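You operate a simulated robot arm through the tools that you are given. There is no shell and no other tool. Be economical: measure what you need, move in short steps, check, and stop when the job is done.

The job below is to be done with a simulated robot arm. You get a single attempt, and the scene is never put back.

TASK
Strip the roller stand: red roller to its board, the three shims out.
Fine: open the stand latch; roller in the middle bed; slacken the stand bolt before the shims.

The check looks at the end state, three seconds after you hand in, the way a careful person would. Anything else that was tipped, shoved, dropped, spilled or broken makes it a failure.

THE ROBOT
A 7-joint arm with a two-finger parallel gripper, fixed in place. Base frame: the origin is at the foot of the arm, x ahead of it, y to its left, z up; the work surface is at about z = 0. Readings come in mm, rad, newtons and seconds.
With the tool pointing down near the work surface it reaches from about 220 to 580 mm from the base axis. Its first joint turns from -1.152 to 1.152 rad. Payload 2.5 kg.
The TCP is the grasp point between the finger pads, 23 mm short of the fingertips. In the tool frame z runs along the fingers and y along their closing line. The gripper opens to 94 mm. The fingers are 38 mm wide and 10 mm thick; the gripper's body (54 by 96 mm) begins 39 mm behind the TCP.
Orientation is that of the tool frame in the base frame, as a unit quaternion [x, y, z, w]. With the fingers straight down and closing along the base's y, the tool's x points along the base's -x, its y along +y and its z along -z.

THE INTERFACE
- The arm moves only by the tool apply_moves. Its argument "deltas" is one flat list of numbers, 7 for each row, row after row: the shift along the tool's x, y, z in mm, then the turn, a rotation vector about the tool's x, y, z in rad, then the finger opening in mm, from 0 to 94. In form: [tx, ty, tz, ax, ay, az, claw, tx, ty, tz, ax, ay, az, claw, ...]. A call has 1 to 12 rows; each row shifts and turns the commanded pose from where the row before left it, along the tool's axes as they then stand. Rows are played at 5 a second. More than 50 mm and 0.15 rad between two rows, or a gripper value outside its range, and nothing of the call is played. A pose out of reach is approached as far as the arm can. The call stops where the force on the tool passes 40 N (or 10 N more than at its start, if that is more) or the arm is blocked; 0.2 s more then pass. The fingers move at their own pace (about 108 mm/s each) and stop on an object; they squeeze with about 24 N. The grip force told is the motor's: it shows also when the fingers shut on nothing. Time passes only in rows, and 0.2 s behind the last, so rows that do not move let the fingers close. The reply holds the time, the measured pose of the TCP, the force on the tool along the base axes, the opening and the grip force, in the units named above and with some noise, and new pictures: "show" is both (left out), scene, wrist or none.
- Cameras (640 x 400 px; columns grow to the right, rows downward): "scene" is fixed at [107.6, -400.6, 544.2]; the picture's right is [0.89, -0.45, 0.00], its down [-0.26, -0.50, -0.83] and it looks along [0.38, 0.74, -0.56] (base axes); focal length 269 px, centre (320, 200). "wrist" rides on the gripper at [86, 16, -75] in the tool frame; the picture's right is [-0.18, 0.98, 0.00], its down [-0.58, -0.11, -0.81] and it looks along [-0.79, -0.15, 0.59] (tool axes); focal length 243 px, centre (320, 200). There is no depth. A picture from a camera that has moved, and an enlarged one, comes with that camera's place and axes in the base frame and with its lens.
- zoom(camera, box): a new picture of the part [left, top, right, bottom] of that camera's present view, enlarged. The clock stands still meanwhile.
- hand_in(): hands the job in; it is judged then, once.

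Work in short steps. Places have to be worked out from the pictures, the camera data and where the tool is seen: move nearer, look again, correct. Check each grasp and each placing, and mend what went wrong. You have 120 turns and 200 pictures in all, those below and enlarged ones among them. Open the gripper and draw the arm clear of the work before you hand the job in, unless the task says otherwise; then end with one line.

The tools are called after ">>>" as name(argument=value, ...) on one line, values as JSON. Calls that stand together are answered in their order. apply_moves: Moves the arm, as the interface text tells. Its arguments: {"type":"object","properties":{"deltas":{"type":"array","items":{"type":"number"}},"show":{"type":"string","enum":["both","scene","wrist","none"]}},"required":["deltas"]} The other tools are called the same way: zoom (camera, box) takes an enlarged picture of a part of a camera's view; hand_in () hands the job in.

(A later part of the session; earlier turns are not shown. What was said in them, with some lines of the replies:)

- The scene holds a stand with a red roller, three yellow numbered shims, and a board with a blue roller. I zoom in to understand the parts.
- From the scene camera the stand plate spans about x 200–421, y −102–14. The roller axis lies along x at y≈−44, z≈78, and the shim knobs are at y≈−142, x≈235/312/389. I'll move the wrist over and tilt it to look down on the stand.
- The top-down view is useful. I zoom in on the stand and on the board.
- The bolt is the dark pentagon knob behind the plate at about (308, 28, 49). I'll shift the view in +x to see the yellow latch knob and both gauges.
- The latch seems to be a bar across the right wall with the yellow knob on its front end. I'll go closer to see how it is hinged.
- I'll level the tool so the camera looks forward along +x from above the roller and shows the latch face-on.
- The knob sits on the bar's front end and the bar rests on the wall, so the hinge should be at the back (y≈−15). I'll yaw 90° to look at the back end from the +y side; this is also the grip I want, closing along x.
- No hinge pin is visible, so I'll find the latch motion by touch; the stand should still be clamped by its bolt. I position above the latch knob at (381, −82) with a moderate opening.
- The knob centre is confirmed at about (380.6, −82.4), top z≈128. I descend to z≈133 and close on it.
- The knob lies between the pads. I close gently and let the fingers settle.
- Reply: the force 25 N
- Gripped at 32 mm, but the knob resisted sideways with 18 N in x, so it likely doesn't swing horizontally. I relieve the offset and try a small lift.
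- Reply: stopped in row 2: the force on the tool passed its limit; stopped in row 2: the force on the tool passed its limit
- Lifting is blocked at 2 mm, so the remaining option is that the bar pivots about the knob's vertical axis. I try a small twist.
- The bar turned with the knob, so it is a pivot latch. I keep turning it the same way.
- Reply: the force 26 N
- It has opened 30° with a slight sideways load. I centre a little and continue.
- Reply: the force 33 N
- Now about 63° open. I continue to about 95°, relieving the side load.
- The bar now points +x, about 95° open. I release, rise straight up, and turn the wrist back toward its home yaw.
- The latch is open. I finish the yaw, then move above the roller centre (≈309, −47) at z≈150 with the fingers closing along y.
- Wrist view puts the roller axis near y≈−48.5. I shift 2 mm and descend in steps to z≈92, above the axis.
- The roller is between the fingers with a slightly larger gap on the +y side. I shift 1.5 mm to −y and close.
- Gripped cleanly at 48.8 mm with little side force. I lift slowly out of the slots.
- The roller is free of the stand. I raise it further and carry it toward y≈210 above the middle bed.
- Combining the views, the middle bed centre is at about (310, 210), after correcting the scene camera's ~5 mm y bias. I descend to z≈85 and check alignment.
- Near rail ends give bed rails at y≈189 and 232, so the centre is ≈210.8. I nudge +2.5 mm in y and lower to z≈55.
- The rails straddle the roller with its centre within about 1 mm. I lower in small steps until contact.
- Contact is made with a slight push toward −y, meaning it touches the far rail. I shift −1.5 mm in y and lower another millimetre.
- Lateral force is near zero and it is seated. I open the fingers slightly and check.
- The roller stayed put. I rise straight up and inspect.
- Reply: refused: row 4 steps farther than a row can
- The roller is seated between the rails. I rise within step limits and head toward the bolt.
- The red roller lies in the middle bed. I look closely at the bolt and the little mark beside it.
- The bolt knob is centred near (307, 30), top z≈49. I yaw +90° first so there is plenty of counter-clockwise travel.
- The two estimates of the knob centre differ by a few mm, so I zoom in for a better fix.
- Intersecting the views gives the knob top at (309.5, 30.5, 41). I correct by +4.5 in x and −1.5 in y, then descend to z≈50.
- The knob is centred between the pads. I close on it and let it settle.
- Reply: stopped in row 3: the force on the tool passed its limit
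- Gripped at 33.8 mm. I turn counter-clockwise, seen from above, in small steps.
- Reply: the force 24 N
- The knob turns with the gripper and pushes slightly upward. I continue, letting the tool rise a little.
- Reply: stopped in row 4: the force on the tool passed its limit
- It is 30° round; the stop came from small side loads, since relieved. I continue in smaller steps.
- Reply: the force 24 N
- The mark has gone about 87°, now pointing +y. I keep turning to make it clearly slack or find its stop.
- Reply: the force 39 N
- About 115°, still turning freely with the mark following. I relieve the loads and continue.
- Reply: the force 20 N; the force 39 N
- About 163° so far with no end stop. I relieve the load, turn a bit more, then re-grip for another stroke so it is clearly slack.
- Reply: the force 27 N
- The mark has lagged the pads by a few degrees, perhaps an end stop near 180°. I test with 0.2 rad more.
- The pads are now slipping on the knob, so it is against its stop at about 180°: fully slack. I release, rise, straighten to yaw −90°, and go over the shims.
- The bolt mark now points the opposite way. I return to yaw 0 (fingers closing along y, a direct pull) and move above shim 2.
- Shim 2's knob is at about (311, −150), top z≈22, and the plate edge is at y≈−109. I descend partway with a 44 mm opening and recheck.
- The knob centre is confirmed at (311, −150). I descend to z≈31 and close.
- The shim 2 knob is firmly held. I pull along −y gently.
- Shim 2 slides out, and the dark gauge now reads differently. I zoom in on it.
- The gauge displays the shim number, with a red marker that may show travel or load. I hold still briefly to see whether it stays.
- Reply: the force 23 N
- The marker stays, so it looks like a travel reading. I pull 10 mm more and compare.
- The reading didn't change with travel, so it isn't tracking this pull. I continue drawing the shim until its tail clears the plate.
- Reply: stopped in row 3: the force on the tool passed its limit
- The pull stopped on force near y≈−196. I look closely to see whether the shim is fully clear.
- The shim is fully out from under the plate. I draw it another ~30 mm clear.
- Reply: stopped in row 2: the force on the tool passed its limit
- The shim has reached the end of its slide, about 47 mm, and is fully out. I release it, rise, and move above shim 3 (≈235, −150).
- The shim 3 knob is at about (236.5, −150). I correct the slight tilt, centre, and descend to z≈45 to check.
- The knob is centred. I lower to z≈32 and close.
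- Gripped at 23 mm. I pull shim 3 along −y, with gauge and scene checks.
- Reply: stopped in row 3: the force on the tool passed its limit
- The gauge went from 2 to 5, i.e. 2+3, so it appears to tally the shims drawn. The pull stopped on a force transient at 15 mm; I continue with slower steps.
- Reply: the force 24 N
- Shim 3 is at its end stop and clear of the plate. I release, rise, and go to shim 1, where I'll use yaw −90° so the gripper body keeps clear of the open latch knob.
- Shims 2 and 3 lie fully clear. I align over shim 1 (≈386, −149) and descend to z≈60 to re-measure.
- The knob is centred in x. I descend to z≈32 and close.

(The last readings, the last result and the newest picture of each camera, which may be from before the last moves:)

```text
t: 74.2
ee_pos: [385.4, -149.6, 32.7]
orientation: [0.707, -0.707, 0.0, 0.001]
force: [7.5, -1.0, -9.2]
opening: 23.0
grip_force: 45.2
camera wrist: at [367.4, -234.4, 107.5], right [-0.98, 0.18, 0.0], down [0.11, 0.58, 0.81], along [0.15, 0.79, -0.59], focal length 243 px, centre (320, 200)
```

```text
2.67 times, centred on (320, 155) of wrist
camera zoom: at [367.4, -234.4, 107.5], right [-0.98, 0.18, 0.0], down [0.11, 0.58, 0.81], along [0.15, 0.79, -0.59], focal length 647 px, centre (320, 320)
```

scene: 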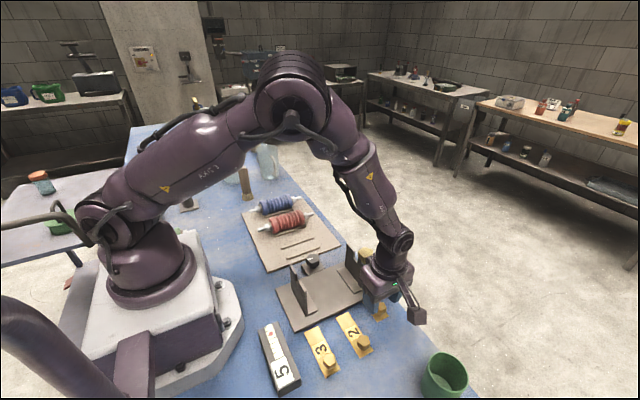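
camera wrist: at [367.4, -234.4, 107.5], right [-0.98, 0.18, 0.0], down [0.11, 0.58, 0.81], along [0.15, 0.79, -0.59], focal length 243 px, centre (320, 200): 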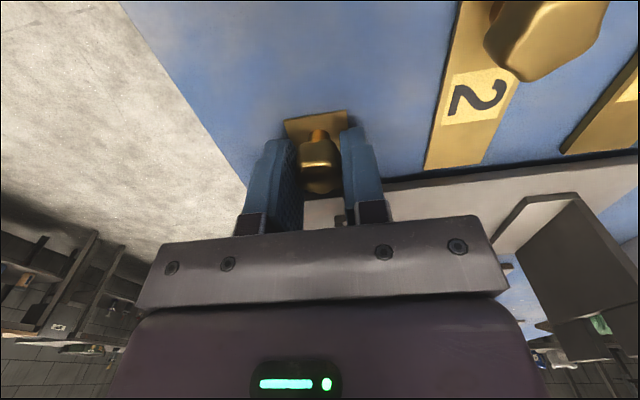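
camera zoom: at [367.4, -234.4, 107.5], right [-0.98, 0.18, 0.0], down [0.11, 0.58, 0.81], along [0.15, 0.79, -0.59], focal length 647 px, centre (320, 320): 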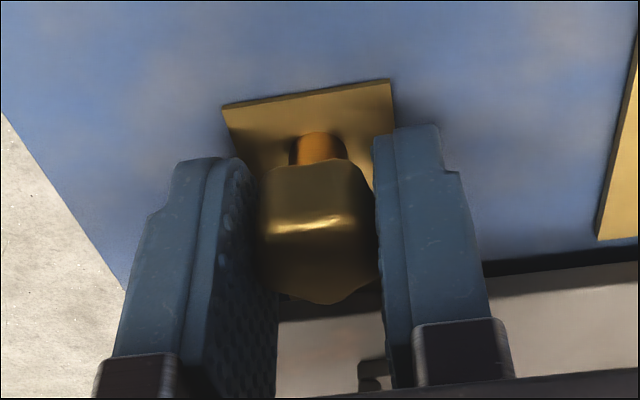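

Gripped at 23 mm. I pull along −y (tool +x) in 5 mm steps.

>>> apply_moves(deltas=[4, -0.7, 0.5, 0, 0, 0, 15, 5, 0, 0, 0, 0, 0, 15, 5, 0, 0, 0, 0, 0, 15, 5, 0, 0, 0, 0, 0, 15, 5, 0, 0, 0, 0, 0, 15, 5, 0, 0, 0, 0, 0, 15])

>>> zoom(camera="scene", box=[240, 240, 480, 400])

```text
t: 75.6
ee_pos: [385.4, -179.0, 32.4]
orientation: [-0.707, 0.707, 0.001, -0.001]
force: [-4.3, 0.0, 14.1]
opening: 23.1
grip_force: 45.1
camera wrist: at [367.5, -264.6, 107.5], right [-0.98, 0.18, 0.0], down [0.11, 0.58, 0.81], along [0.15, 0.79, -0.59], focal length 243 px, centre (320, 200)
```

scene: 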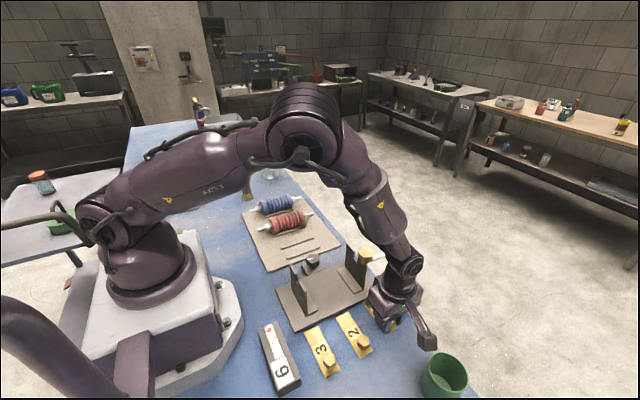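
wrist: 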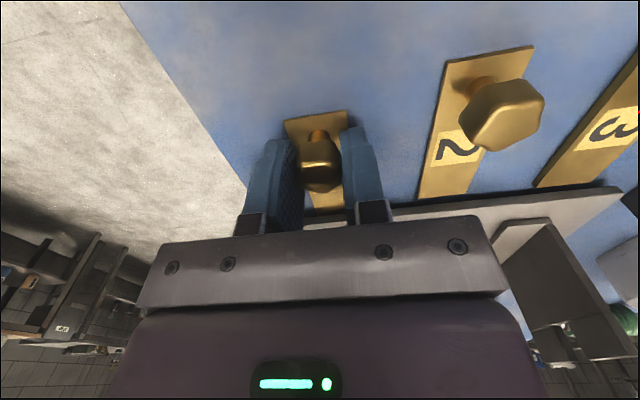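

```text
2.50 times, centred on (360, 320) of scene
camera zoom: at [107.5, -400.5, 544.3], right [0.89, -0.45, 0.0], down [-0.26, -0.5, -0.83], along [0.38, 0.74, -0.56], focal length 672 px, centre (220, -100)
```

zoom: 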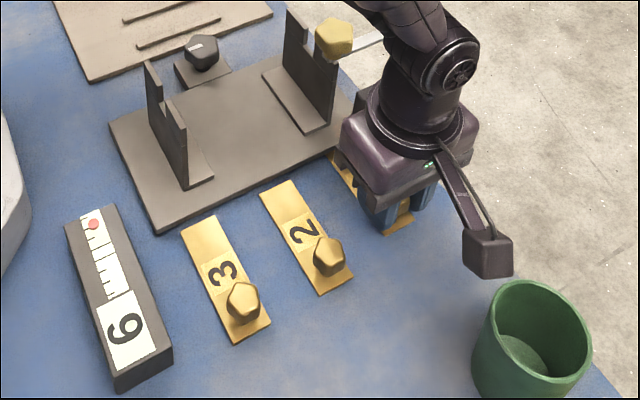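

The gauge reads 6 = 1+2+3, as expected. The camera would pass close over the green cup on the last 17 mm, so I re-grip at yaw 0 for the rest of the pull.

>>> apply_moves(deltas=[0, 0, 0, 0, 0, 0, 46, 0, 0, 0, 0, 0, 0, 46, 0, 0, -35, 0, 0, 0, 46, 0, 0, 0, 0, 0, 0.148, 46, 0, 0, 0, 0, 0, 0.148, 46, 0, 0, 0, 0, 0, 0.148, 46, 0, 0, 0, 0, 0, 0.148, 46, 0, 0, 0, 0, 0, 0.148, 46, 0, 0, 0, 0, 0, 0.148, 46, 0, 0, 0, 0, 0, 0.148, 46, 0, 0, 0, 0, 0, 0.148, 46, 0, 0, 0, 0, 0, 0.148, 46], show="none")

>>> apply_moves(deltas=[0, 0, 0, 0, 0, 0.12, 46, 0, 0, 0, 0, 0, 0.119, 46, 0, 0, 0, 0, 0, 0, 46])

>>> zoom(camera="wrist", box=[220, 60, 420, 210])

```text
t: 78.2
ee_pos: [386.0, -178.3, 67.2]
orientation: [-0.118, 0.993, 0.0, -0.002]
force: [-0.2, -0.1, -1.3]
opening: 45.9
grip_force: 0.1
```

```text
t: 79.0
ee_pos: [385.1, -178.7, 68.3]
orientation: [0.002, 1.0, 0.0, -0.002]
force: [-0.1, -0.3, 0.2]
opening: 46.1
grip_force: 0.0
camera wrist: at [297.9, -160.6, 142.7], right [0.19, 0.98, 0.0], down [0.58, -0.11, 0.8], along [0.79, -0.15, -0.59], focal length 243 px, centre (320, 200)
```

scene: 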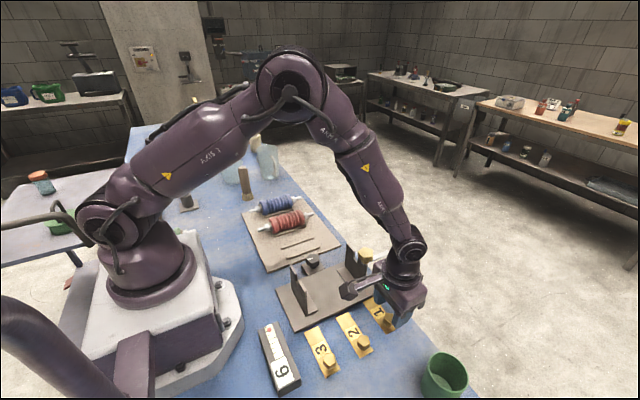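
wrist: 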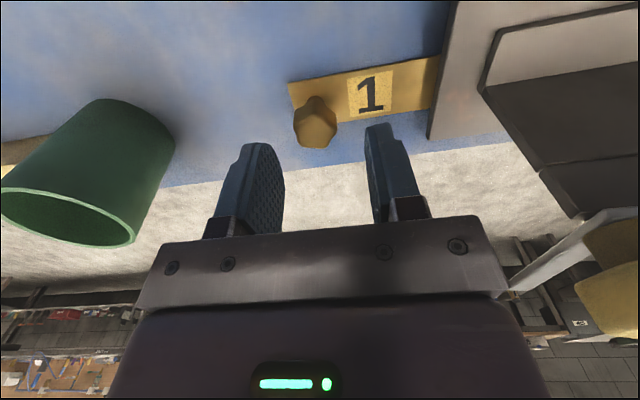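

```text
2.67 times, centred on (320, 135) of wrist
camera zoom: at [297.9, -160.6, 142.7], right [0.19, 0.98, 0.0], down [0.58, -0.11, 0.8], along [0.79, -0.15, -0.59], focal length 647 px, centre (320, 373)
```

zoom: 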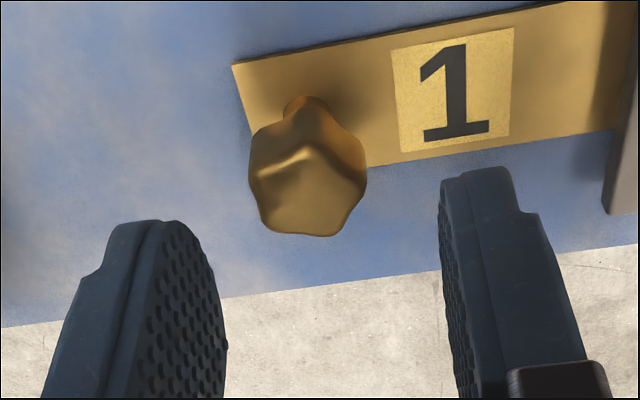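

The knob is ~2 mm toward −y. I correct, lower, and close.

>>> apply_moves(deltas=[-1.5, -1.5, 20, 0, 0, 0, 46, 0, 0, 15.5, 0, 0, 0, 46, 0, 0, 0, 0, 0, 0, 34, 0, 0, 0, 0, 0, 0, 15, 0, 0, 0, 0, 0, 0, 15], show="none")

>>> apply_moves(deltas=[0, -4, 0, 0, 0, 0, 15, 0, -4, 0, 0, 0, 0, 15, 0, -3, 0, 0, 0, 0, 15], show="wrist")

```text
t: 80.2
ee_pos: [387.6, -179.3, 31.9]
orientation: [0.0, 1.0, 0.001, -0.002]
force: [1.2, 0.1, -0.9]
opening: 23.0
grip_force: 45.3
```

```text
t: 81.0
ee_pos: [386.9, -190.2, 31.5]
orientation: [0.0, 1.0, 0.0, 0.0]
force: [1.2, 0.2, 3.8]
opening: 22.9
grip_force: 44.8
camera wrist: at [299.9, -174.0, 106.4], right [0.18, 0.98, 0.0], down [0.58, -0.11, 0.81], along [0.79, -0.15, -0.59], focal length 243 px, centre (320, 200)
```

wrist: 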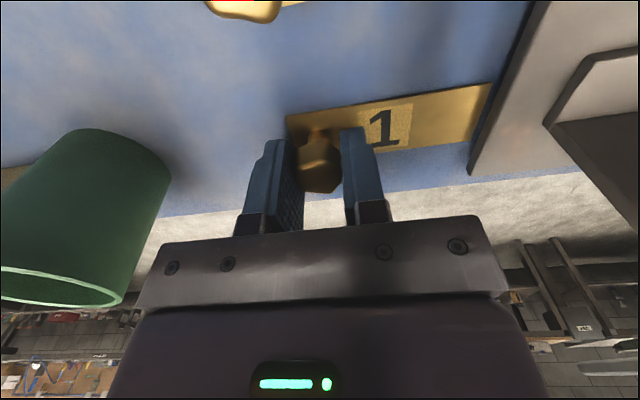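

Nearly out; a few more millimetres to its end stop.

>>> apply_moves(deltas=[0, -3, 0, 0, 0, 0, 15, 0, -3, 0, 0, 0, 0, 15, 0, -1, 0, 0, 0, 0, 15], show="wrist")

```text
t: 81.8
ee_pos: [388.5, -195.4, 32.0]
orientation: [0.0, 1.0, 0.001, -0.003]
force: [-4.1, 11.8, 13.8]
opening: 22.9
grip_force: 45.5
camera wrist: at [300.1, -179.6, 106.7], right [0.18, 0.98, 0.0], down [0.59, -0.11, 0.8], along [0.79, -0.15, -0.6], focal length 243 px, centre (320, 200)
```

wrist: 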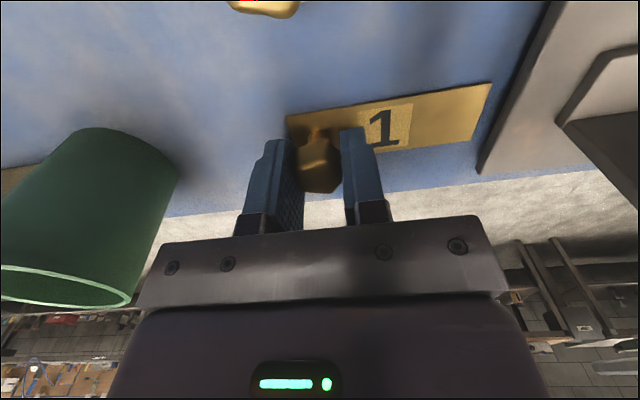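

Shim 1 has reached its stop, clear of the plate. I release and rise well clear, then check the whole scene.

>>> apply_moves(deltas=[0, 0.5, 0, 0, 0, 0, 30, 0, 0, 0, 0, 0, 0, 46, 0, 0, -30, 0, 0, 0, 60, 0, 0, -45, 0, 0, 0, 60, 0, 0, -45, 0, 0, 0, 60, 0, 0, -45, 0, 0, 0, 60, 0, 0, -45, 0, 0, 0, 60, 0, 0, -45, 0, 0, 0, 60, 0, 0, -45, 0, 0, 0, 60, 0, 0, -30, 0, 0, 0, 60])

>>> zoom(camera="scene", box=[240, 240, 480, 400])

>>> zoom(camera="scene", box=[170, 110, 410, 290])

```text
t: 84.0
ee_pos: [389.0, -197.6, 361.1]
orientation: [0.001, 1.0, 0.0, -0.001]
force: [-0.2, 0.2, 0.5]
opening: 59.9
grip_force: 0.0
camera wrist: at [301.3, -182.0, 436.8], right [0.18, 0.98, 0.0], down [0.58, -0.11, 0.8], along [0.79, -0.15, -0.59], focal length 243 px, centre (320, 200)
```

scene: 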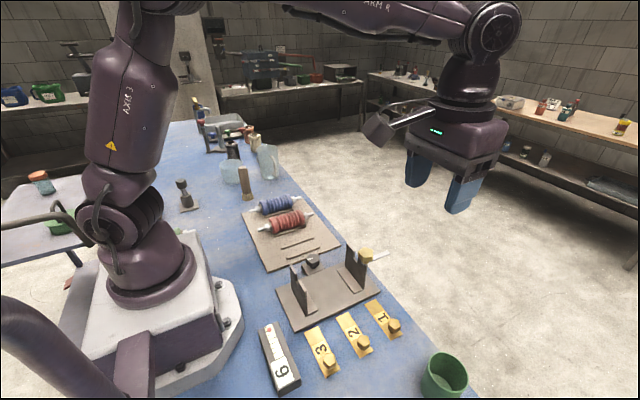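
wrist: 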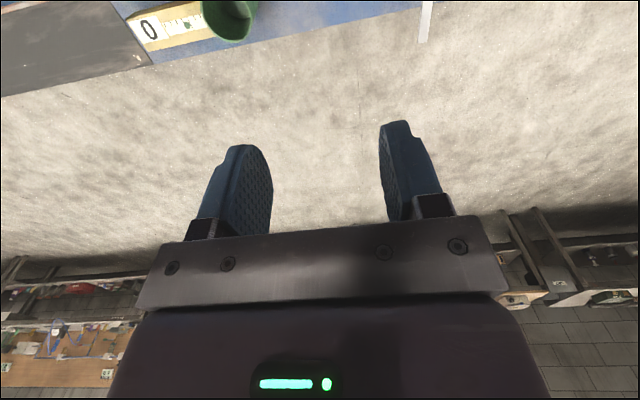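

```text
2.50 times, centred on (360, 320) of scene
camera zoom: at [107.6, -400.6, 544.2], right [0.89, -0.45, 0.0], down [-0.26, -0.5, -0.83], along [0.38, 0.74, -0.56], focal length 672 px, centre (220, -100)
```

zoom: 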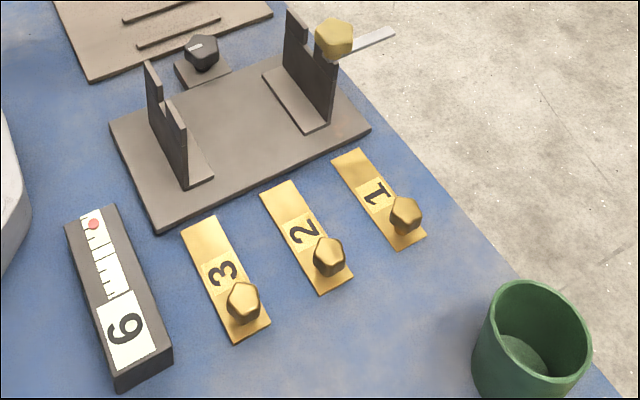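

```text
2.22 times, centred on (290, 200) of scene
camera zoom: at [107.6, -400.6, 544.2], right [0.89, -0.45, 0.0], down [-0.26, -0.5, -0.83], along [0.38, 0.74, -0.56], focal length 598 px, centre (387, 200)
```

zoom: 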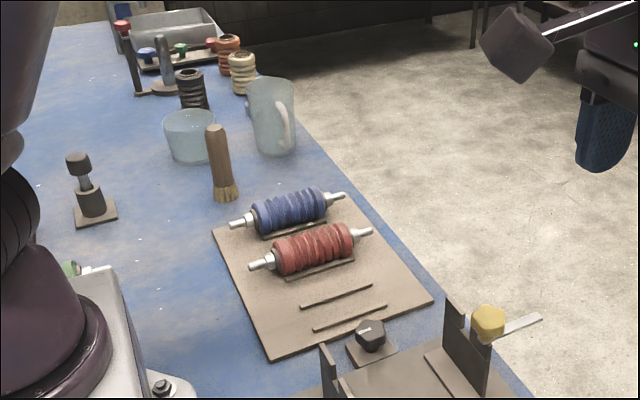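

The latch is open, the red roller rests in the middle bed, and the bolt is slack. All three shims are out, nothing else was disturbed, and the arm is clear and open. Handing in.

>>> hand_in()

```text
The job is handed in.
```

The stand is stripped and handed in: latch open, red roller in the middle bed, bolt slackened before the shims, all three shims drawn out, and the arm open and clear.
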